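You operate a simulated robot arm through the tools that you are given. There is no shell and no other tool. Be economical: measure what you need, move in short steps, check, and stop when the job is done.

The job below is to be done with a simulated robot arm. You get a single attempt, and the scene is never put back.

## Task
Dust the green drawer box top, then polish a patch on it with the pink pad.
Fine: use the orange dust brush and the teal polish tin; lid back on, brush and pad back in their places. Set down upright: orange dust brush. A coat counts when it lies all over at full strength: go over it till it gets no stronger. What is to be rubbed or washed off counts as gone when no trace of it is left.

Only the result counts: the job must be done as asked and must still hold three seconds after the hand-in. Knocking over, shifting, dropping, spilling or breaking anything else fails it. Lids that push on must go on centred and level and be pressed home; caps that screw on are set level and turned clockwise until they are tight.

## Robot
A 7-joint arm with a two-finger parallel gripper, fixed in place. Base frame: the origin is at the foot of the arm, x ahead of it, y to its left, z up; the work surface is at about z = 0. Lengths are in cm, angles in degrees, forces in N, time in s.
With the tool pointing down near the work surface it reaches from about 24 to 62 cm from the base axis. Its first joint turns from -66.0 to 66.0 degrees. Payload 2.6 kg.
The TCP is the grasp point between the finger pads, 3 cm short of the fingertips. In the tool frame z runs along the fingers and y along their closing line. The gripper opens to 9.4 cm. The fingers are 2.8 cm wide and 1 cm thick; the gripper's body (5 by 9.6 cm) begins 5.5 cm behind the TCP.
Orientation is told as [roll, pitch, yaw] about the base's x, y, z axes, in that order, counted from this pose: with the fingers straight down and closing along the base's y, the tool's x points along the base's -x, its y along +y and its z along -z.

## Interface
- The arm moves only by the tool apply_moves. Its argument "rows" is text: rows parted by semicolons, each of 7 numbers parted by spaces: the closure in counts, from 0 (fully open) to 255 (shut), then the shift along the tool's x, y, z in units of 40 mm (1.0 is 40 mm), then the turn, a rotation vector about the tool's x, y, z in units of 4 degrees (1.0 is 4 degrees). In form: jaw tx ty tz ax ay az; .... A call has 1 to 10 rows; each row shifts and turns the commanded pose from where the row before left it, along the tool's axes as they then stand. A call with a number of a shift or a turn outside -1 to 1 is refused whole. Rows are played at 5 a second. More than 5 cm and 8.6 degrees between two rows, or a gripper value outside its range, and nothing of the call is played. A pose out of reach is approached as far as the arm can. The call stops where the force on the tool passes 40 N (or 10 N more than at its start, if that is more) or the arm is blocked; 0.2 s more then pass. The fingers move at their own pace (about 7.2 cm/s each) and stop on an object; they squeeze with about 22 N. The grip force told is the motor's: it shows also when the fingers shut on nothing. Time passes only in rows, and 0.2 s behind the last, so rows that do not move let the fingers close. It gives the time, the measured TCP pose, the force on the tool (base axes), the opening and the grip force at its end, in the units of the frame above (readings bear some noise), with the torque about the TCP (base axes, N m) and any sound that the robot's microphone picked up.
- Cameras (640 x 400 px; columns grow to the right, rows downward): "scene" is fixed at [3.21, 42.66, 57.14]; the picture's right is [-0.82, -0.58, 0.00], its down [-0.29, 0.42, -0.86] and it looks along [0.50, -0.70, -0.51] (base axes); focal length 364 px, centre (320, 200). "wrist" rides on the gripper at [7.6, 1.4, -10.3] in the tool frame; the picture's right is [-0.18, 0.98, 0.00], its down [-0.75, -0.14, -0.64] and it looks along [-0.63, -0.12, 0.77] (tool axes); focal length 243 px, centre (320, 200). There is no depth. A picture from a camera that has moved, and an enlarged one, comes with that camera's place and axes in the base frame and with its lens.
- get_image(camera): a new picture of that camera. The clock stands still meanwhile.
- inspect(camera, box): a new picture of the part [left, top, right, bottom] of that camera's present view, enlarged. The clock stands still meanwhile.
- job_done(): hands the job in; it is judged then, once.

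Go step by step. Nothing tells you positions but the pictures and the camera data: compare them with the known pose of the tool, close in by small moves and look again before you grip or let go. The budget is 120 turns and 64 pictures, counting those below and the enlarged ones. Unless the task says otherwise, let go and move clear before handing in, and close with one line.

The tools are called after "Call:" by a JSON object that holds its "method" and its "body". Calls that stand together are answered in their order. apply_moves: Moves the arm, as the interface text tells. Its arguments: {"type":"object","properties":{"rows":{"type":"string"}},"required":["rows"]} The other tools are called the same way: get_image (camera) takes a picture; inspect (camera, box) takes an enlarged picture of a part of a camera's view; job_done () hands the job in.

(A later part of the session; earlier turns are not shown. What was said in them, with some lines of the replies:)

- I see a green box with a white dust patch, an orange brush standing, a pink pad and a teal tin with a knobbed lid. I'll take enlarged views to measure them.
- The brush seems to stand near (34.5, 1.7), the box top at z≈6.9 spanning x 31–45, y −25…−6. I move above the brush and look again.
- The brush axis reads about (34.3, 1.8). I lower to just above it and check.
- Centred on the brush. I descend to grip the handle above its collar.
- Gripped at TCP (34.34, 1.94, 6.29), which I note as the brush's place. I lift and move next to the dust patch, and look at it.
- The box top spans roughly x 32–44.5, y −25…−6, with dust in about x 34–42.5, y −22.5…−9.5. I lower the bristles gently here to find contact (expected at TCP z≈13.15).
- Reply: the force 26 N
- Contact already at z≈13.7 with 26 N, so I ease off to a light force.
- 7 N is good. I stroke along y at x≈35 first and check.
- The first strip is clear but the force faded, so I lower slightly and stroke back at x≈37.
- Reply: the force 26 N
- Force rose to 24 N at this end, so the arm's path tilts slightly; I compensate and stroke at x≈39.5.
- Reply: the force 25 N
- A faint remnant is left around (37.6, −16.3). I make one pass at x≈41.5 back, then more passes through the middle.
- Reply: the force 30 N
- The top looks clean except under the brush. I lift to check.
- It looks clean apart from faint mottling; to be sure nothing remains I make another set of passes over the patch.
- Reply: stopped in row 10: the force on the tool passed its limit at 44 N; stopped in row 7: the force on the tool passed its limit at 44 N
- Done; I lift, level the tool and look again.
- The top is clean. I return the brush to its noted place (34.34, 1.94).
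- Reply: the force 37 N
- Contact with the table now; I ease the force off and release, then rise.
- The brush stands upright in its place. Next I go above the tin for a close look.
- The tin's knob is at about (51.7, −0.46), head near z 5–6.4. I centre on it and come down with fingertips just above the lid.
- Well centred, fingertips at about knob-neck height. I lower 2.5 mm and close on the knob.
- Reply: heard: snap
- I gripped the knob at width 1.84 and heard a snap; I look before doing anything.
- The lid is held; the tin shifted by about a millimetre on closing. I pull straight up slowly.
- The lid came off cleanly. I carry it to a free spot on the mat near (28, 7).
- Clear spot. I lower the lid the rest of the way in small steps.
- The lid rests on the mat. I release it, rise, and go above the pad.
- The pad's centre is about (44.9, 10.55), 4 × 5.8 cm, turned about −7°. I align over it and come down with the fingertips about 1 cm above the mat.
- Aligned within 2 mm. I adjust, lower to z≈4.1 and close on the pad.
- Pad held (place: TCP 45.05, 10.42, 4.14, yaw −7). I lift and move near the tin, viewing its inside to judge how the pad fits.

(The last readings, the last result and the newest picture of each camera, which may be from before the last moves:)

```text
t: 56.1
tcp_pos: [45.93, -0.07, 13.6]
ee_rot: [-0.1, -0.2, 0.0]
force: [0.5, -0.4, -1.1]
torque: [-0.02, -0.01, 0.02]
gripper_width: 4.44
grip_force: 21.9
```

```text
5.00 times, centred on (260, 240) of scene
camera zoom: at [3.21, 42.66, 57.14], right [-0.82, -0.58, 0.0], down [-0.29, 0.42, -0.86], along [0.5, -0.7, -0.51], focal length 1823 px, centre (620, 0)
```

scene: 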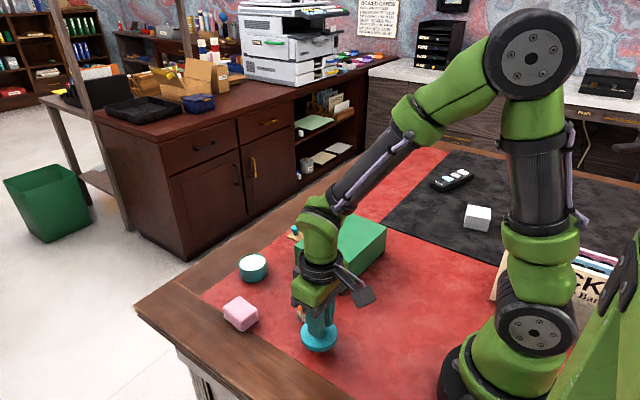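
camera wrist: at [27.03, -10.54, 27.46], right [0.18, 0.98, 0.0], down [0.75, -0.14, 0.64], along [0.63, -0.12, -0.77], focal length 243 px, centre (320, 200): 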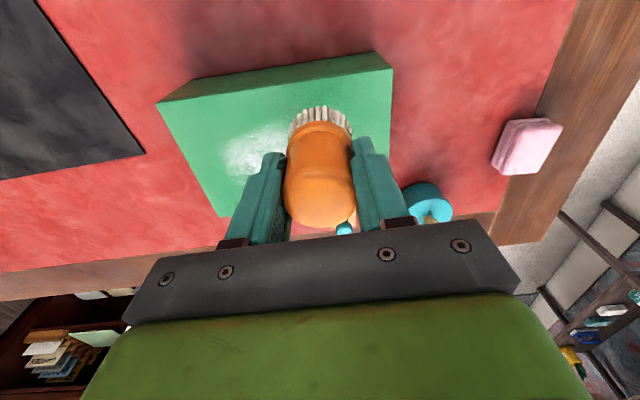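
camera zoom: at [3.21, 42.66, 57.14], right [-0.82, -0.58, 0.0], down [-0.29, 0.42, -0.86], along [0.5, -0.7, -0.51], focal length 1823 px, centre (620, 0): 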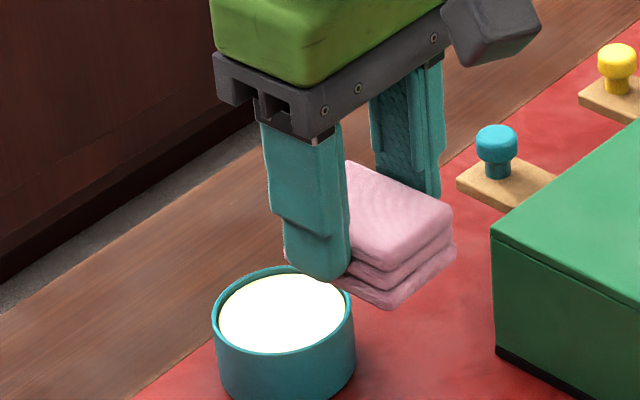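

The polish lies nearly level with the rim. I bring the pad flat over the tin centre and lower it carefully.

Call:
{"method": "apply_moves", "body": {"rows": "255 -.75 -.05 0 0 0 0;255 -.72 -.04 .3 0 0 0;255 0 0 .6 0 0 0;255 0 0 .42 0 0 0;255 0 0 0 0 0 0"}}

Call:
{"method": "apply_moves", "body": {"rows": "255 0 0 .04 0 0 0;255 0 0 .03 0 0 0;255 0 0 .03 0 0 0;255 0 0 0 0 0 0"}}

Call:
{"method": "inspect", "body": {"camera": "scene", "box": [200, 200, 320, 280]}}

```text
t: 57.3
tcp_pos: [51.57, -0.4, 8.43]
ee_rot: [-0.1, 0.0, 0.0]
force: [0.1, -0.8, -0.6]
torque: [0.0, -0.02, -0.05]
gripper_width: 4.38
grip_force: 22.2
```

```text
t: 58.3
tcp_pos: [51.49, -0.4, 8.15]
ee_rot: [-0.2, -0.1, -0.1]
force: [0.4, 0.2, 0.4]
torque: [0.0, 0.03, -0.01]
gripper_width: 4.4
grip_force: 21.9
```

```text
5.00 times, centred on (260, 240) of scene
camera zoom: at [3.21, 42.66, 57.14], right [-0.82, -0.58, 0.0], down [-0.29, 0.42, -0.86], along [0.5, -0.7, -0.51], focal length 1823 px, centre (620, 0)
```

zoom: 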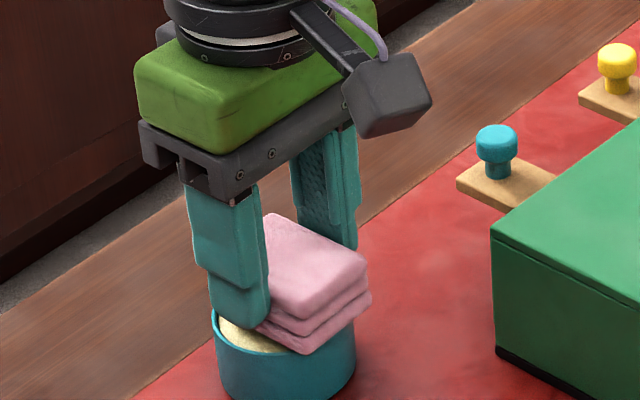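

Just above the rim, slightly toward the base; I shift 3 mm outward and lower further in small steps.

Call:
{"method": "apply_moves", "body": {"rows": "255 -.08 0 .03 0 0 0;255 0 0 .03 0 0 0;255 0 0 .03 0 0 0;255 0 0 0 0 0 0"}}

```text
t: 59.3
tcp_pos: [51.82, -0.33, 7.91]
ee_rot: [-0.1, 0.0, 0.0]
force: [0.3, -0.4, -1.0]
torque: [0.01, 0.0, 0.03]
gripper_width: 4.43
grip_force: 22.1
```

Call:
{"method": "apply_moves", "body": {"rows": "255 0 0 .03 0 0 0;255 0 0 .03 0 0 0;255 0 0 0 0 0 0"}}

```text
t: 60.1
tcp_pos: [51.8, -0.23, 7.69]
ee_rot: [-0.1, -0.2, 0.0]
force: [-7.2, -0.8, 17.8]
torque: [0.08, 0.48, -0.01]
gripper_width: 4.42
grip_force: 22.1
```

Contact at 18 N. I ease off, lift and check whether the pad took polish.

Call:
{"method": "apply_moves", "body": {"rows": "255 0 0 -.02 0 0 0;255 0 0 0 0 0 0;255 0 0 -.8 0 0 0;255 0 0 -.8 0 0 0;255 .8 0 0 0 -1 0;255 .5 0 0 0 -1 0;255 0 0 0 0 -1 0;255 0 0 0 0 -1 0;255 0 0 0 0 -1 0;255 0 0 0 0 0 0"}}

Call:
{"method": "inspect", "body": {"camera": "scene", "box": [200, 190, 350, 290]}}

```text
t: 62.3
tcp_pos: [46.74, -0.56, 13.9]
ee_rot: [-0.2, -20.1, -0.1]
force: [0.1, 0.1, -0.4]
torque: [-0.06, 0.0, 0.0]
gripper_width: 4.41
grip_force: 22.1
```

```text
4.00 times, centred on (275, 240) of scene
camera zoom: at [3.21, 42.66, 57.14], right [-0.82, -0.58, 0.0], down [-0.29, 0.42, -0.86], along [0.5, -0.7, -0.51], focal length 1458 px, centre (500, 40)
```

zoom: 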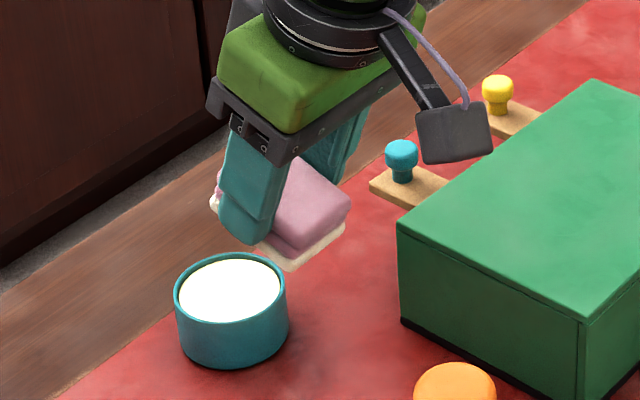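

The pad's underside is now coated with cream. I level it and carry it over the middle of the box top.

Call:
{"method": "apply_moves", "body": {"rows": "255 0 0 0 0 1 0;255 0 0 0 0 1 0;255 0 0 -.3 0 1 0;255 0 0 -.3 0 1 0;255 0 0 0 0 1 0;255 .5 -.8 0 0 0 0;255 .5 -.8 0 0 0 0;255 .5 -.8 0 0 0 0;255 .5 -.8 0 0 0 0;255 .2 -.6 0 0 0 0"}}

Call:
{"method": "apply_moves", "body": {"rows": "255 0 0 .5 0 0 0;255 0 0 .3 0 0 0;255 0 0 .08 0 0 0;255 0 0 0 0 0 0"}}

```text
t: 64.5
tcp_pos: [37.14, -15.86, 16.11]
ee_rot: [-0.2, -0.1, 0.1]
force: [0.3, -0.3, 0.0]
torque: [-0.01, -0.01, -0.02]
gripper_width: 4.4
grip_force: 21.6
```

```text
t: 65.5
tcp_pos: [37.56, -15.66, 12.75]
ee_rot: [-0.2, -0.2, 0.0]
force: [-0.7, 0.3, -0.1]
torque: [-0.01, -0.01, -0.01]
gripper_width: 4.39
grip_force: 22.1
```

Call:
{"method": "apply_moves", "body": {"rows": "255 0 0 .15 0 0 0;255 0 0 .05 0 0 0;255 0 0 .04 0 0 0;255 0 0 0 0 0 0"}}

```text
t: 66.5
tcp_pos: [37.36, -15.64, 11.74]
ee_rot: [-0.1, -0.1, 0.0]
force: [0.8, 1.0, -0.4]
torque: [-0.01, 0.04, 0.04]
gripper_width: 4.44
grip_force: 22.3
```

Call:
{"method": "apply_moves", "body": {"rows": "255 0 0 .03 0 0 0;255 0 0 .03 0 0 0;255 0 0 0 0 0 0"}}

```text
t: 67.3
tcp_pos: [37.43, -15.65, 11.65]
ee_rot: [-0.2, -0.2, 0.0]
force: [-5.3, 1.0, 16.5]
torque: [0.2, 0.17, -0.03]
gripper_width: 4.43
grip_force: 22.2
```

Contact. I ease a little and rub a patch back and forth, then check the result.

Call:
{"method": "apply_moves", "body": {"rows": "255 0 .4 -.01 0 0 0;255 0 -.5 0 0 0 0;255 0 -.5 0 0 0 0;255 0 .5 0 0 0 0;255 0 .5 0 0 0 0;255 -.3 -.4 0 0 0 0;255 .3 -.4 0 0 0 0;255 .3 .4 0 0 0 0;255 -.3 0 0 0 0 0;255 0 0 0 0 0 0"}}

Call:
{"method": "inspect", "body": {"camera": "scene", "box": [265, 180, 415, 280]}}

```text
t: 69.5
tcp_pos: [37.36, -15.66, 11.6]
ee_rot: [-0.1, -0.1, -0.1]
force: [-14.1, -3.9, 28.8]
torque: [-0.08, 0.37, -0.04]
gripper_width: 4.43
grip_force: 21.7
```

```text
4.00 times, centred on (340, 230) of scene
camera zoom: at [3.19, 42.66, 57.14], right [-0.82, -0.58, 0.0], down [-0.29, 0.42, -0.86], along [0.5, -0.7, -0.51], focal length 1458 px, centre (240, 80)
```

zoom: 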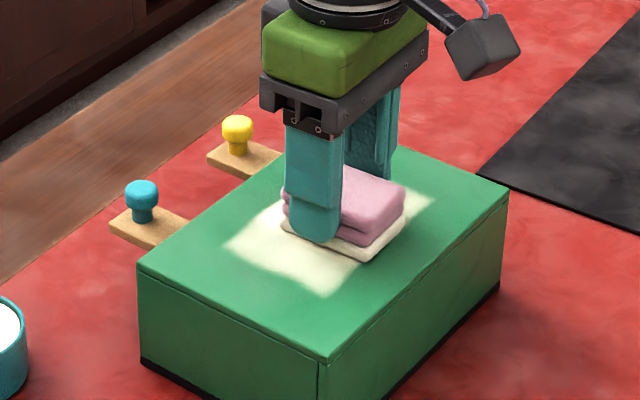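

A cream coat is appearing. I rub over the patch repeatedly, covering about x 34–42, y −22…−9.5, until it gets no stronger.

Call:
{"method": "apply_moves", "body": {"rows": "255 -.2 0 -.025 0 0 0;255 0 .6 0 0 0 0;255 0 .5 0 0 0 0;255 0 -.6 0 0 0 0;255 0 -.6 0 0 0 0;255 0 -.6 0 0 0 0;255 0 -.6 0 0 0 0;255 .3 0 0 0 0 0;255 0 .6 0 0 0 0;255 0 .6 0 0 0 0"}}

Call:
{"method": "apply_moves", "body": {"rows": "255 0 .6 0 0 0 0;255 0 .6 0 0 0 0;255 -.3 0 0 0 0 0;255 0 -.6 0 0 0 0;255 0 -.6 0 0 0 0;255 0 -.6 0 0 0 0;255 0 -.6 0 0 0 0;255 .3 0 0 0 0 0;255 0 .6 0 0 0 0;255 0 .6 0 0 0 0"}}

```text
t: 71.7
tcp_pos: [37.13, -16.16, 11.76]
ee_rot: [-0.1, -0.1, 0.0]
force: [1.4, 0.0, -1.0]
torque: [0.02, 0.02, 0.0]
gripper_width: 4.43
grip_force: 22.1
```

```text
t: 73.9
tcp_pos: [37.01, -15.94, 11.81]
ee_rot: [-0.2, -0.1, 0.0]
force: [-0.3, 0.0, 0.5]
torque: [-0.03, 0.04, 0.0]
gripper_width: 4.41
grip_force: 21.6
```

Contact was lost, so I lower by 2 mm and repeat.

Call:
{"method": "apply_moves", "body": {"rows": "255 0 0 .04 0 0 0;255 0 0 0.015 0 0 0;255 0 0 0 0 0 0"}}

```text
t: 74.7
tcp_pos: [37.1, -16.11, 11.63]
ee_rot: [-0.1, -0.1, 0.0]
force: [-1.6, 3.2, 5.3]
torque: [0.19, 0.03, 0.04]
gripper_width: 4.42
grip_force: 21.6
```

Call:
{"method": "apply_moves", "body": {"rows": "255 0 .6 0.01 0 0 0;255 0 .6 0 0 0 0;255 -.3 0 0 0 0 0;255 0 -.6 0 0 0 0;255 0 -.6 0 0 0 0;255 0 -.6 0 0 0 0;255 0 -.6 0 0 0 0;255 .3 0 0 0 0 0;255 0 .6 0 0 0 0;255 0 .6 0 0 0 0"}}

Call:
{"method": "inspect", "body": {"camera": "scene", "box": [265, 180, 415, 280]}}

```text
t: 76.9
tcp_pos: [36.91, -16.08, 11.42]
ee_rot: [-0.1, 0.0, -0.1]
force: [0.9, -2.0, 3.3]
torque: [-0.01, -0.14, -0.04]
gripper_width: 4.41
grip_force: 21.3
```

```text
4.00 times, centred on (340, 230) of scene
camera zoom: at [3.21, 42.66, 57.14], right [-0.82, -0.58, 0.0], down [-0.29, 0.42, -0.86], along [0.5, -0.7, -0.51], focal length 1458 px, centre (240, 80)
```

zoom: 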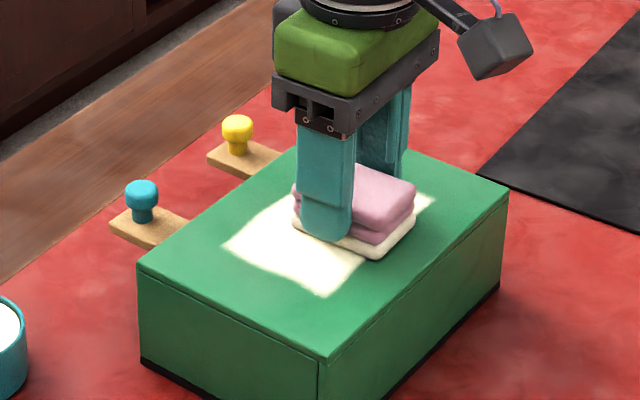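

The coat is getting stronger and well-bounded. I add more passes over both ends and sides.

Call:
{"method": "apply_moves", "body": {"rows": "255 0 .6 0 0 0 0;255 0 .6 0 0 0 0;255 -.3 0 0 0 0 0;255 0 -.6 0 0 0 0;255 0 -.6 0 0 0 0;255 0 -.6 0 0 0 0;255 0 -.6 0 0 0 0;255 .3 0 0 0 0 0;255 0 .6 0 0 0 0;255 0 .6 0 0 0 0"}}

Call:
{"method": "apply_moves", "body": {"rows": "255 0 .6 0 0 0 0;255 0 .5 0 0 0 0;255 -.3 0 0 0 0 0;255 0 -.6 0 0 0 0;255 0 -.6 0 0 0 0;255 0 -.6 0 0 0 0;255 0 -.5 0 0 0 0;255 .3 0 0 0 0 0;255 0 .6 0 0 0 0;255 0 .6 0 0 0 0"}}

Call:
{"method": "apply_moves", "body": {"rows": "255 0 0 -.5 0 0 0;255 0 .6 -.6 0 0 0;255 0 .9 0 0 0 0;255 0 .9 0 0 0 0;255 0 .9 0 0 0 0;255 0 .6 0 0 0 0;255 0 0 0 0 0 0"}}

Call:
{"method": "inspect", "body": {"camera": "scene", "box": [280, 190, 400, 280]}}

Call:
{"method": "inspect", "body": {"camera": "wrist", "box": [0, 0, 320, 200]}}

```text
t: 79.1
tcp_pos: [36.93, -16.12, 11.54]
ee_rot: [-0.1, -0.1, 0.1]
force: [-0.1, -1.1, 2.6]
torque: [0.03, 0.01, 0.01]
gripper_width: 4.42
grip_force: 22.4
```

```text
t: 81.3
tcp_pos: [37.27, -16.19, 11.49]
ee_rot: [-0.4, -0.2, -0.1]
force: [0.0, -11.0, 22.1]
torque: [-0.25, 0.1, 0.01]
gripper_width: 4.43
grip_force: 22.1
```

```text
t: 82.9
tcp_pos: [37.01, -0.65, 15.48]
ee_rot: [-0.1, -0.1, 0.0]
force: [0.7, 0.4, 0.1]
torque: [0.02, -0.01, -0.04]
gripper_width: 4.44
grip_force: 22.2
```

```text
4.44 times, centred on (340, 235) of scene
camera zoom: at [3.21, 42.66, 57.14], right [-0.82, -0.58, 0.0], down [-0.29, 0.42, -0.86], along [0.5, -0.7, -0.51], focal length 1620 px, centre (231, 44)
```

zoom: 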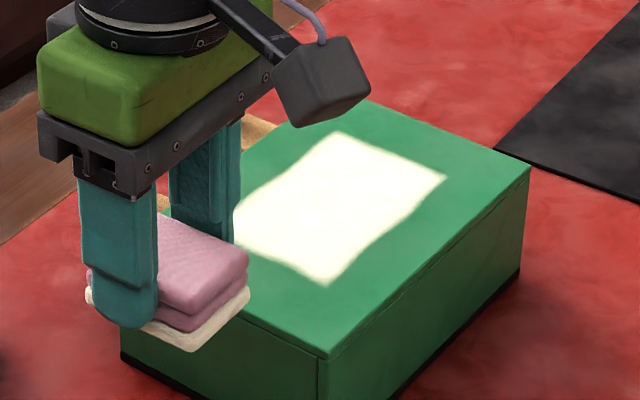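

```text
2.00 times, centred on (160, 100) of wrist
camera zoom: at [29.42, 0.93, 25.83], right [0.18, 0.98, 0.0], down [0.75, -0.14, 0.64], along [0.63, -0.12, -0.77], focal length 485 px, centre (640, 400)
```

zoom: 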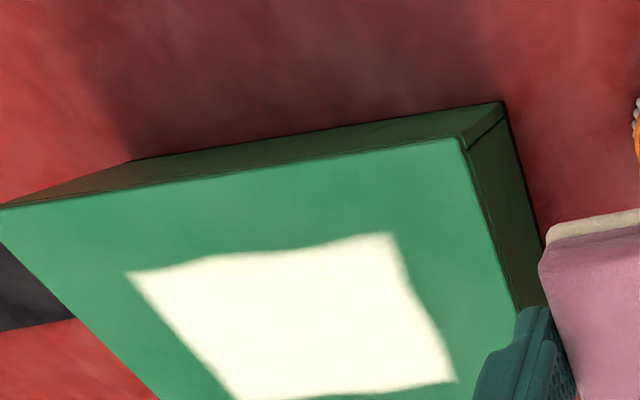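

A uniform, bounded coat. I return the pad to its place (45.05, 10.42, yaw −7).

Call:
{"method": "apply_moves", "body": {"rows": "255 -.5 .69 0 0 0 0;255 -.5 .69 0 0 0 0;255 -.5 .69 0 0 0 0;255 -.51 .7 0 0 0 0;255 0 0 0 0 0 .9;255 0 0 .5 0 0 .85;255 0 0 .8 0 0 0;255 0 0 .7 0 0 0;255 0 0 .5 0 0 0;255 0 0 0 0 0 0"}}

```text
t: 85.1
tcp_pos: [44.9, 10.58, 5.8]
ee_rot: [-0.1, -0.1, -7.1]
force: [0.2, 0.6, -1.1]
torque: [0.03, -0.02, 0.01]
gripper_width: 4.42
grip_force: 21.3
```

Call:
{"method": "apply_moves", "body": {"rows": "255 -.03 -.035 .25 0 0 0;255 0 0 .1 0 0 0;255 0 0 .03 0 0 0;255 0 0 0 0 0 0"}}

```text
t: 86.1
tcp_pos: [45.07, 10.48, 4.23]
ee_rot: [-0.1, -0.2, -7.0]
force: [-1.4, 0.2, -0.8]
torque: [0.0, -0.04, 0.01]
gripper_width: 4.42
grip_force: 21.4
```

Call:
{"method": "apply_moves", "body": {"rows": "255 0 0 .03 0 0 0;255 0 0 .02 0 0 0;255 0 0 0 0 0 0"}}

```text
t: 86.9
tcp_pos: [45.01, 10.4, 4.03]
ee_rot: [-0.1, 0.0, -7.0]
force: [-0.9, -1.0, -0.7]
torque: [-0.01, 0.02, -0.01]
gripper_width: 4.42
grip_force: 22.1
```

Call:
{"method": "apply_moves", "body": {"rows": "255 0 0 .02 0 0 0;255 0 0 .02 0 0 0;255 0 0 0 0 0 0"}}

```text
t: 87.7
tcp_pos: [45.22, 10.62, 3.94]
ee_rot: [-0.1, -0.2, -6.9]
force: [0.3, 1.3, 4.6]
torque: [0.08, -0.08, 0.02]
gripper_width: 4.42
grip_force: 22.2
```

Touching down. I release, rise and check.

Call:
{"method": "apply_moves", "body": {"rows": "255 0 0 0 0 0 0;0 0 0 0 0 0 0;0 0 0 0 0 0 0;0 0 0 0 0 0 0;0 0 0 -.8 0 0 0;0 0 0 -.8 0 0 -.85;0 0 0 -.8 0 0 -.9;0 0 0 0 0 0 0"}}

Call:
{"method": "inspect", "body": {"camera": "scene", "box": [200, 220, 350, 360]}}

```text
t: 89.5
tcp_pos: [45.15, 10.69, 13.42]
ee_rot: [-0.1, -0.1, 0.1]
force: [0.4, 0.4, 0.3]
torque: [-0.02, -0.01, -0.03]
gripper_width: 9.4
grip_force: 0.1
```

```text
2.86 times, centred on (275, 290) of scene
camera zoom: at [3.21, 42.66, 57.14], right [-0.82, -0.58, 0.0], down [-0.29, 0.42, -0.86], along [0.5, -0.7, -0.51], focal length 1042 px, centre (449, -57)
```

zoom: 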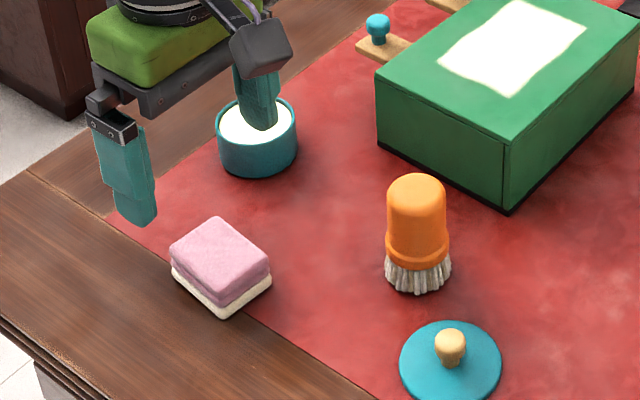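

The pad is back. Now I fetch the lid.

Call:
{"method": "apply_moves", "body": {"rows": "0 .858 -.182 0 0 0 0;0 .858 -.182 0 0 0 0;0 .858 -.182 0 0 0 0;0 .858 -.182 0 0 0 0;0 .858 -.182 0 0 0 0;0 0 0 .8 0 0 0;0 0 0 .8 0 0 0;0 0 0 0 0 0 0"}}

Call:
{"method": "inspect", "body": {"camera": "wrist", "box": [180, 70, 460, 245]}}

```text
t: 91.3
tcp_pos: [27.89, 6.87, 6.8]
ee_rot: [-0.1, -0.1, 0.0]
force: [-0.3, 0.2, 0.0]
torque: [-0.05, 0.0, 0.04]
gripper_width: 9.4
grip_force: 0.1
```

```text
2.29 times, centred on (320, 158) of wrist
camera zoom: at [20.13, 8.33, 17.06], right [0.18, 0.98, 0.0], down [0.75, -0.14, 0.64], along [0.63, -0.12, -0.77], focal length 555 px, centre (320, 297)
```

zoom: 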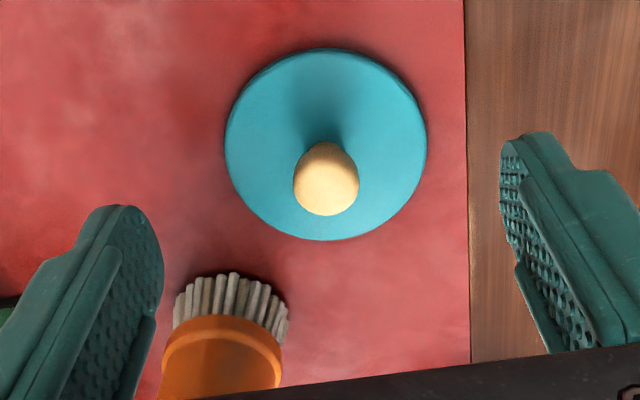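

Call:
{"method": "apply_moves", "body": {"rows": "0 -.02 .035 .4 0 0 0;0 0 0 .26 0 0 0;0 0 0 0 0 0 0;255 0 0 0 0 0 0;255 0 0 0 0 0 0;255 0 0 0 0 0 0;255 0 0 0 0 0 0;255 0 0 0 0 0 0"}}

```text
t: 93.1
tcp_pos: [28.21, 7.11, 4.41]
ee_rot: [-0.1, -0.1, 0.0]
force: [0.7, 0.7, 1.2]
torque: [0.07, -0.02, -0.02]
gripper_width: 1.82
grip_force: 22.1
```

The lid is held by its knob again. I lift it and bring it above the tin.

Call:
{"method": "apply_moves", "body": {"rows": "255 0 0 -.9 0 0 0;255 0 0 -.9 0 0 0;255 0 0 -.9 0 0 0;255 -.85 -.268 -.3 0 0 0;255 -.85 -.268 0 0 0 0;255 -.85 -.268 0 0 0 0;255 -.85 -.268 0 0 0 0;255 -.85 -.268 0 0 0 0;255 -.85 -.268 0 0 0 0;255 -.81 -.268 0 0 0 0"}}

Call:
{"method": "apply_moves", "body": {"rows": "255 0 0 .7 0 0 0;255 0 0 .7 0 0 0;255 0 0 0.2 0 0 0;255 0 0 0 0 0 0"}}

Call:
{"method": "inspect", "body": {"camera": "scene", "box": [200, 200, 320, 280]}}

Call:
{"method": "inspect", "body": {"camera": "wrist", "box": [180, 50, 460, 225]}}

```text
t: 95.3
tcp_pos: [51.73, -0.63, 16.4]
ee_rot: [-0.1, -0.1, 0.1]
force: [0.8, -0.3, -0.5]
torque: [-0.01, 0.04, -0.03]
gripper_width: 1.82
grip_force: 22.2
```

```text
t: 96.3
tcp_pos: [51.78, -0.5, 10.23]
ee_rot: [-0.1, -0.1, 0.0]
force: [0.2, -0.7, -1.1]
torque: [0.0, 0.0, -0.01]
gripper_width: 1.86
grip_force: 21.7
```

```text
5.00 times, centred on (260, 240) of scene
camera zoom: at [3.21, 42.66, 57.14], right [-0.82, -0.58, 0.0], down [-0.29, 0.42, -0.86], along [0.5, -0.7, -0.51], focal length 1823 px, centre (620, 0)
```

zoom: 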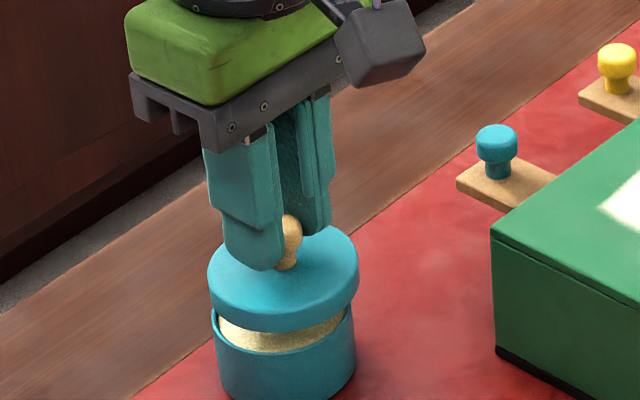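

```text
2.29 times, centred on (320, 138) of wrist
camera zoom: at [44.08, 0.97, 20.5], right [0.18, 0.98, 0.0], down [0.75, -0.14, 0.64], along [0.63, -0.12, -0.77], focal length 555 px, centre (320, 343)
```

zoom: 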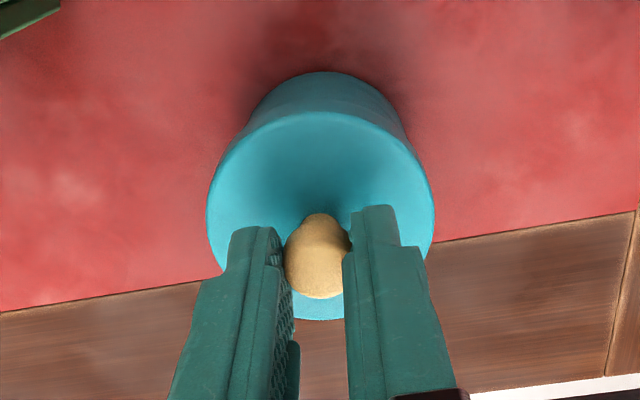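

Compared with the seated view, the lid sits about 2–3 mm short in x and 2 mm in y. I correct, lower to just above the rim and look.

Call:
{"method": "apply_moves", "body": {"rows": "255 -.06 .05 0 0 0 0;255 0 0 .2 0 0 0;255 0 0 .15 0 0 0;255 0 0 0 0 0 0"}}

Call:
{"method": "inspect", "body": {"camera": "scene", "box": [200, 200, 320, 280]}}

Call:
{"method": "inspect", "body": {"camera": "wrist", "box": [180, 50, 460, 225]}}

```text
t: 97.3
tcp_pos: [51.9, -0.26, 8.81]
ee_rot: [-0.1, -0.1, 0.0]
force: [-0.7, -0.4, -0.1]
torque: [-0.02, -0.02, 0.01]
gripper_width: 1.83
grip_force: 22.2
```

```text
5.00 times, centred on (260, 240) of scene
camera zoom: at [3.21, 42.66, 57.14], right [-0.82, -0.58, 0.0], down [-0.29, 0.42, -0.86], along [0.5, -0.7, -0.51], focal length 1823 px, centre (620, 0)
```

zoom: 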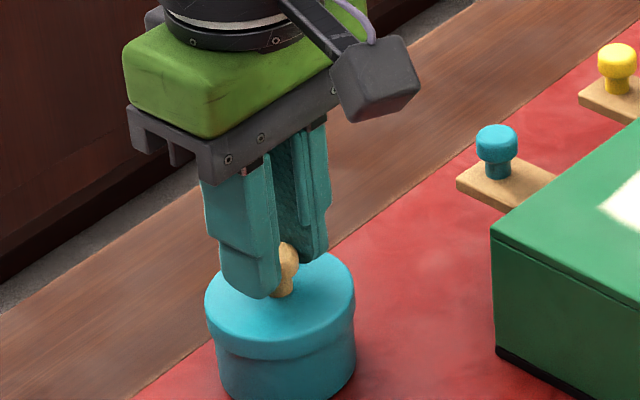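

```text
2.29 times, centred on (320, 138) of wrist
camera zoom: at [44.28, 1.18, 19.0], right [0.18, 0.98, 0.0], down [0.75, -0.14, 0.64], along [0.63, -0.12, -0.77], focal length 555 px, centre (320, 343)
```

zoom: 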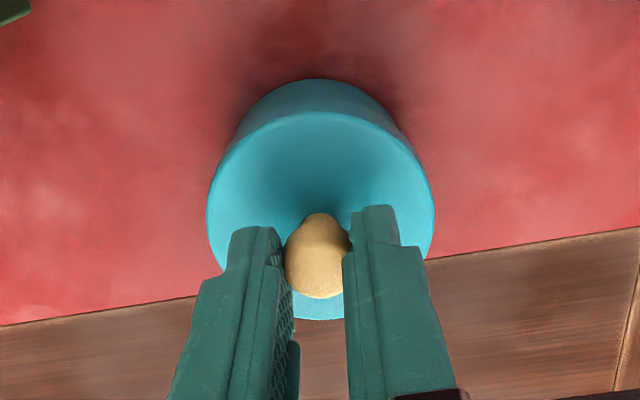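

Well centred now. I lower onto the rim in small steps and press.

Call:
{"method": "apply_moves", "body": {"rows": "255 0 0 .06 0 0 0;255 0 0 .04 0 0 0;255 0 0 .03 0 0 0;255 0 0 .03 0 0 0;255 0 0 0 0 0 0"}}

```text
t: 98.5
tcp_pos: [51.92, -0.19, 7.97]
ee_rot: [-0.1, -0.1, 0.0]
force: [-0.1, -0.5, -1.1]
torque: [-0.03, -0.02, 0.0]
gripper_width: 1.83
grip_force: 22.1
```

Call:
{"method": "apply_moves", "body": {"rows": "255 0 0 .03 0 0 0;255 0 0 .03 0 0 0;255 0 0 .03 0 0 0;255 0 0 0 0 0 0"}}

```text
t: 99.5
tcp_pos: [52.0, -0.21, 7.78]
ee_rot: [0.0, -0.2, 0.0]
force: [-5.3, -1.6, 12.2]
torque: [0.1, 0.35, 0.01]
gripper_width: 1.84
grip_force: 22.4
```

Contact. I press further in fine steps.

Call:
{"method": "apply_moves", "body": {"rows": "255 0 0 .03 0 0 0;255 0 0 .03 0 0 0;255 0 0 0 0 0 0"}}

Call:
{"method": "inspect", "body": {"camera": "scene", "box": [200, 200, 320, 280]}}

```text
t: 100.3
tcp_pos: [52.27, -0.17, 7.6]
ee_rot: [-0.1, -0.3, 0.1]
force: [-3.5, -0.4, 27.0]
torque: [0.13, 0.04, -0.07]
gripper_width: 1.84
grip_force: 21.6
```

```text
5.00 times, centred on (260, 240) of scene
camera zoom: at [3.19, 42.66, 57.14], right [-0.82, -0.58, 0.0], down [-0.29, 0.42, -0.86], along [0.5, -0.7, -0.51], focal length 1823 px, centre (620, 0)
```

zoom: 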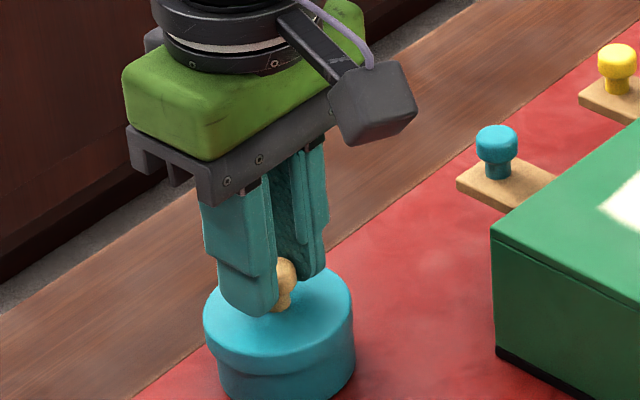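

Call:
{"method": "apply_moves", "body": {"rows": "255 .02 0 .03 0 0 0;255 0 0 0 0 0 0"}}

```text
t: 100.9
tcp_pos: [52.08, -0.25, 7.6]
ee_rot: [-0.3, -0.6, 0.1]
force: [5.4, -0.6, 24.6]
torque: [0.13, -0.2, -0.05]
gripper_width: 1.82
grip_force: 22.1
```

Call:
{"method": "apply_moves", "body": {"rows": "255 0 0 .03 0 0 0;255 0 0 .03 0 0 0;255 0 0 0 0 0 0"}}

```text
t: 101.7
tcp_pos: [52.08, -0.27, 7.38]
ee_rot: [-0.1, -0.6, 0.0]
force: [3.1, 1.4, 27.4]
torque: [0.22, -0.13, -0.05]
gripper_width: 1.85
grip_force: 21.8
```

Call:
{"method": "inspect", "body": {"camera": "scene", "box": [230, 245, 290, 285]}}

```text
10.00 times, centred on (260, 265) of scene
camera zoom: at [3.19, 42.66, 57.14], right [-0.82, -0.58, 0.0], down [-0.29, 0.42, -0.86], along [0.5, -0.7, -0.51], focal length 3645 px, centre (920, -450)
```

zoom: 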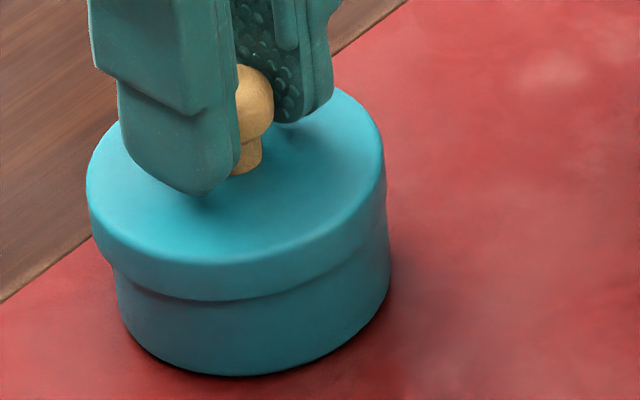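

No snap yet; I press a bit harder.

Call:
{"method": "apply_moves", "body": {"rows": "255 0 0 .025 0 0 0;255 0 0 .025 0 0 0;255 0 0 0 0 0 0"}}

```text
t: 102.5
tcp_pos: [52.16, -0.33, 7.21]
ee_rot: [-0.1, -0.7, -0.1]
force: [5.6, 1.4, 26.4]
torque: [0.26, -0.2, -0.07]
gripper_width: 1.85
grip_force: 22.4
```

The fingers are slipping on the knob, so I'll release and instead press down on the knob top with closed fingertips.

Call:
{"method": "apply_moves", "body": {"rows": "255 0 0 -.07 0 0 0;255 0 0 0 0 0 0;0 0 0 0 0 0 0;0 0 0 0 0 0 0;0 0 0 0 0 0 0;0 0 0 -.6 0 .15 0;0 0 0 -.6 0 0 0;255 0 0 0 0 0 0;255 0 0 0 0 0 0;255 0 0 0 0 0 0"}}

Call:
{"method": "inspect", "body": {"camera": "scene", "box": [215, 210, 305, 270]}}

Call:
{"method": "inspect", "body": {"camera": "wrist", "box": [180, 50, 460, 225]}}

```text
t: 104.7
tcp_pos: [52.01, -0.34, 12.08]
ee_rot: [-0.1, 0.5, -0.1]
force: [-0.7, -0.4, -0.3]
torque: [0.01, -0.02, 0.0]
gripper_width: 0.0
grip_force: 17.2
```

```text
6.67 times, centred on (260, 240) of scene
camera zoom: at [3.21, 42.66, 57.14], right [-0.82, -0.58, 0.0], down [-0.29, 0.42, -0.86], along [0.5, -0.7, -0.51], focal length 2430 px, centre (720, -67)
```

zoom: 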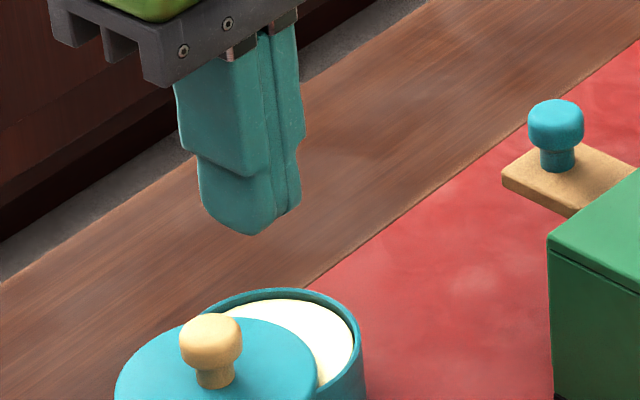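

```text
2.29 times, centred on (320, 138) of wrist
camera zoom: at [44.38, 1.19, 22.39], right [0.18, 0.98, 0.0], down [0.76, -0.14, 0.64], along [0.62, -0.12, -0.77], focal length 555 px, centre (320, 343)
```

zoom: 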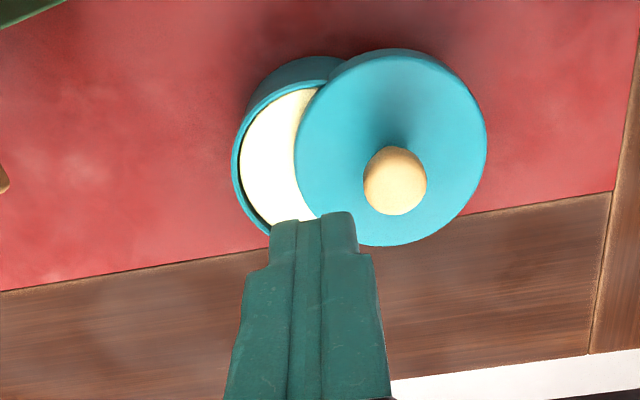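

On opening, a fingertip dragged the lid about 2.4 cm to +y; it rests flat across the tin, knob at about (51.7, 2.1). I re-centre over the knob with open fingers and regrip it slightly higher.

Call:
{"method": "apply_moves", "body": {"rows": "0 0 0 -.2 0 -.12 0;0 0 0 0 0 0 0;0 .08 .61 0 0 0 0;0 0 0 .6 0 0 0;0 0 0 .3 0 0 0;0 0 0 0 0 0 0"}}

Call:
{"method": "inspect", "body": {"camera": "wrist", "box": [180, 70, 460, 245]}}

```text
t: 106.1
tcp_pos: [51.36, 2.33, 9.06]
ee_rot: [-0.1, 0.1, 0.0]
force: [-0.1, 0.0, -0.7]
torque: [-0.01, -0.02, -0.03]
gripper_width: 9.38
grip_force: 0.0
```

```text
2.29 times, centred on (320, 158) of wrist
camera zoom: at [43.87, 3.7, 19.43], right [0.18, 0.98, 0.0], down [0.75, -0.14, 0.64], along [0.63, -0.12, -0.77], focal length 555 px, centre (320, 297)
```

zoom: 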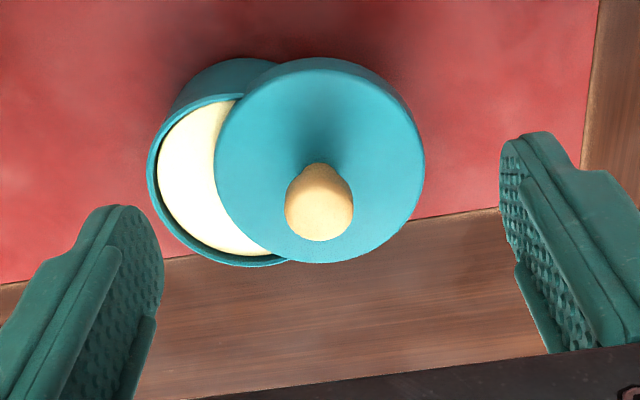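

Call:
{"method": "apply_moves", "body": {"rows": "0 -.06 -.02 .19 0 0 0;0 0 0 0 0 0 0;255 0 0 0 0 0 0;255 0 0 0 0 0 0;255 0 0 0 0 0 0;255 0 0 0 0 0 0;255 0 0 -.15 0 0 0;255 0 0 -.3 0 0 0;255 0 0 0 0 0 0"}}

Call:
{"method": "inspect", "body": {"camera": "scene", "box": [200, 200, 320, 280]}}

```text
t: 108.1
tcp_pos: [51.87, 2.2, 10.1]
ee_rot: [-0.2, 0.0, 0.0]
force: [0.2, 0.9, -0.4]
torque: [0.01, -0.04, 0.02]
gripper_width: 1.84
grip_force: 21.6
```

```text
5.00 times, centred on (260, 240) of scene
camera zoom: at [3.21, 42.66, 57.14], right [-0.82, -0.58, 0.0], down [-0.29, 0.42, -0.86], along [0.5, -0.7, -0.51], focal length 1823 px, centre (620, 0)
```

zoom: 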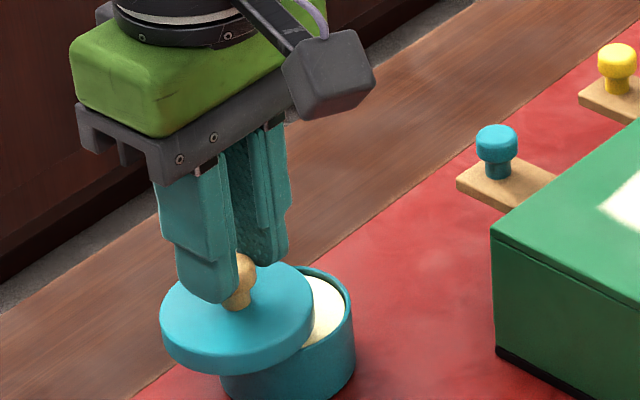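

The lid is held again. I raise it a little, move it back over the tin centre and check level and centring.

Call:
{"method": "apply_moves", "body": {"rows": "255 0 -.31 -.05 0 0 0;255 0.01 -.315 0 0 0 0;255 0 0 0 0 0 0"}}

Call:
{"method": "inspect", "body": {"camera": "scene", "box": [200, 200, 320, 280]}}

```text
t: 108.9
tcp_pos: [51.8, -0.41, 10.5]
ee_rot: [-0.2, 0.0, 0.0]
force: [-0.6, 0.4, -0.1]
torque: [-0.01, -0.02, -0.01]
gripper_width: 1.82
grip_force: 22.1
```

```text
5.00 times, centred on (260, 240) of scene
camera zoom: at [3.21, 42.66, 57.14], right [-0.82, -0.58, 0.0], down [-0.29, 0.42, -0.86], along [0.5, -0.7, -0.51], focal length 1823 px, centre (620, 0)
```

zoom: 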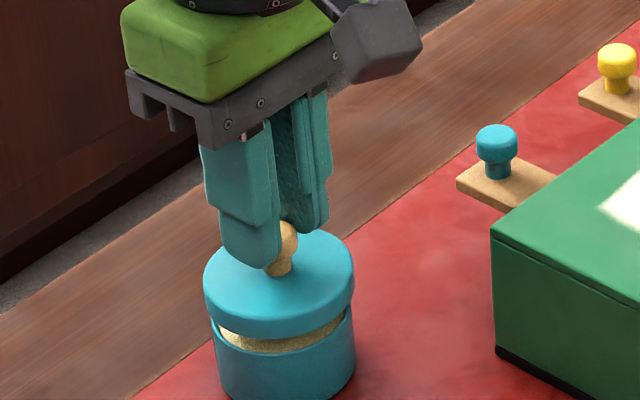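

Level and centred within 1 mm. I nudge, then lower onto the rim.

Call:
{"method": "apply_moves", "body": {"rows": "255 -.018 .012 .2 0 0 0;255 0 0 .15 0 0 0;255 0 0 .05 0 0 0;255 0 0 .03 0 0 0;255 0 0 .03 0 0 0;255 0 0 0 0 0 0"}}

```text
t: 110.3
tcp_pos: [51.94, -0.26, 8.52]
ee_rot: [-0.1, 0.0, -0.1]
force: [-0.7, -0.1, 0.1]
torque: [0.0, 0.0, -0.02]
gripper_width: 1.85
grip_force: 22.2
```

Call:
{"method": "apply_moves", "body": {"rows": "255 0 0 .03 0 0 0;255 0 0 .03 0 0 0;255 0 0 .03 0 0 0;255 0 0 0 0 0 0"}}

```text
t: 111.3
tcp_pos: [52.02, -0.37, 8.45]
ee_rot: [-0.2, -0.4, 0.0]
force: [-7.4, -3.6, 27.4]
torque: [-0.02, 0.13, -0.08]
gripper_width: 1.84
grip_force: 22.1
heard: snap
```

Snap heard — the lid is home. I unload, release carefully, rise straight up and check.

Call:
{"method": "apply_moves", "body": {"rows": "255 0 0 -.045 0 0 0;255 0 0 0 0 0 0;0 0 0 0 0 0 0;0 0 0 0 0 0 0;0 0 0 0 0 0 0;0 0 0 -.6 0 0 0;0 0 0 -.6 0 0 0;0 0 0 0 0 0 0"}}

Call:
{"method": "inspect", "body": {"camera": "scene", "box": [215, 220, 305, 290]}}

```text
t: 113.1
tcp_pos: [51.71, -0.55, 13.14]
ee_rot: [-0.1, 0.0, 0.0]
force: [1.0, 0.0, -0.6]
torque: [0.02, 0.0, -0.02]
gripper_width: 9.38
grip_force: 0.2
```

```text
5.71 times, centred on (260, 255) of scene
camera zoom: at [3.21, 42.66, 57.14], right [-0.82, -0.58, 0.0], down [-0.29, 0.42, -0.86], along [0.5, -0.7, -0.51], focal length 2083 px, centre (663, -114)
```

zoom: 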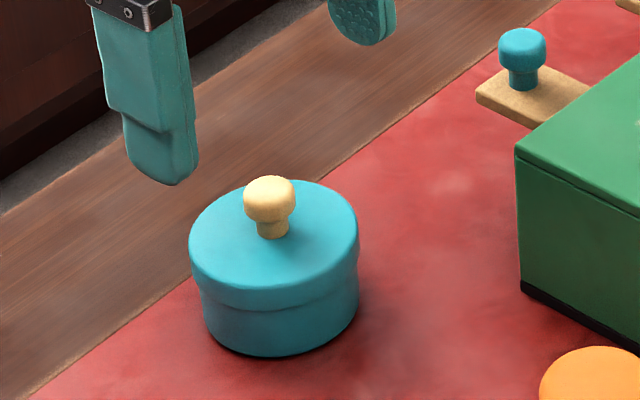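

The lid sits level and home. I move clear and take a last overall look.

Call:
{"method": "apply_moves", "body": {"rows": "0 0 0 -.9 0 0 0;0 0 0 -.9 0 0 0;0 .9 0 -.6 0 0 0;0 .9 0 -.6 0 0 0;0 .9 0 -.6 0 0 0;0 0 0 0 0 0 0"}}

Call:
{"method": "inspect", "body": {"camera": "scene", "box": [200, 190, 400, 340]}}

Call:
{"method": "get_image", "body": {"camera": "wrist"}}

```text
t: 114.5
tcp_pos: [40.92, -0.25, 27.78]
ee_rot: [-0.1, 0.1, 0.0]
force: [-1.3, 0.2, -0.5]
torque: [-0.01, 0.01, 0.02]
gripper_width: 9.4
grip_force: 0.2
```

```text
2.67 times, centred on (300, 265) of scene
camera zoom: at [3.21, 42.66, 57.14], right [-0.82, -0.58, 0.0], down [-0.29, 0.42, -0.86], along [0.5, -0.7, -0.51], focal length 972 px, centre (373, 27)
```

zoom: 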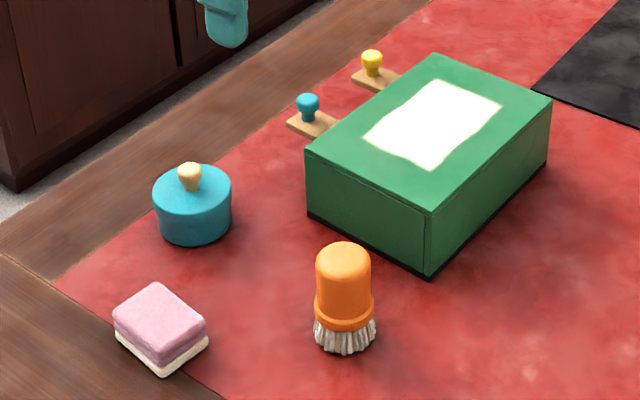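

```text
4 pictures are left
camera wrist: at [33.36, 1.17, 38.03], right [0.18, 0.98, 0.0], down [0.75, -0.14, 0.64], along [0.63, -0.12, -0.77], focal length 243 px, centre (320, 200)
```

wrist: 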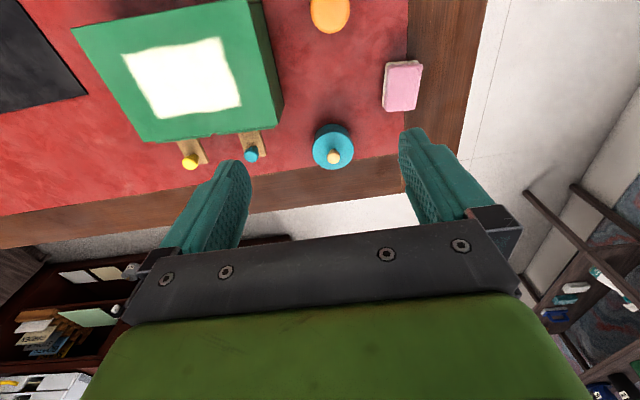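

Everything is in place: the top is dust-free with a uniform polished patch, the brush is upright, the pad is back, and the lid is level on the tin. I hand in.

Call:
{"method": "job_done", "body": {}}

```text
The job is handed in.
```

I dusted the green box top and polished an even patch on it. The brush (upright) and pad are back in their places to within about 2 mm. The lid slipped sideways on my first try to refit it; I reseated it level and it snapped home.
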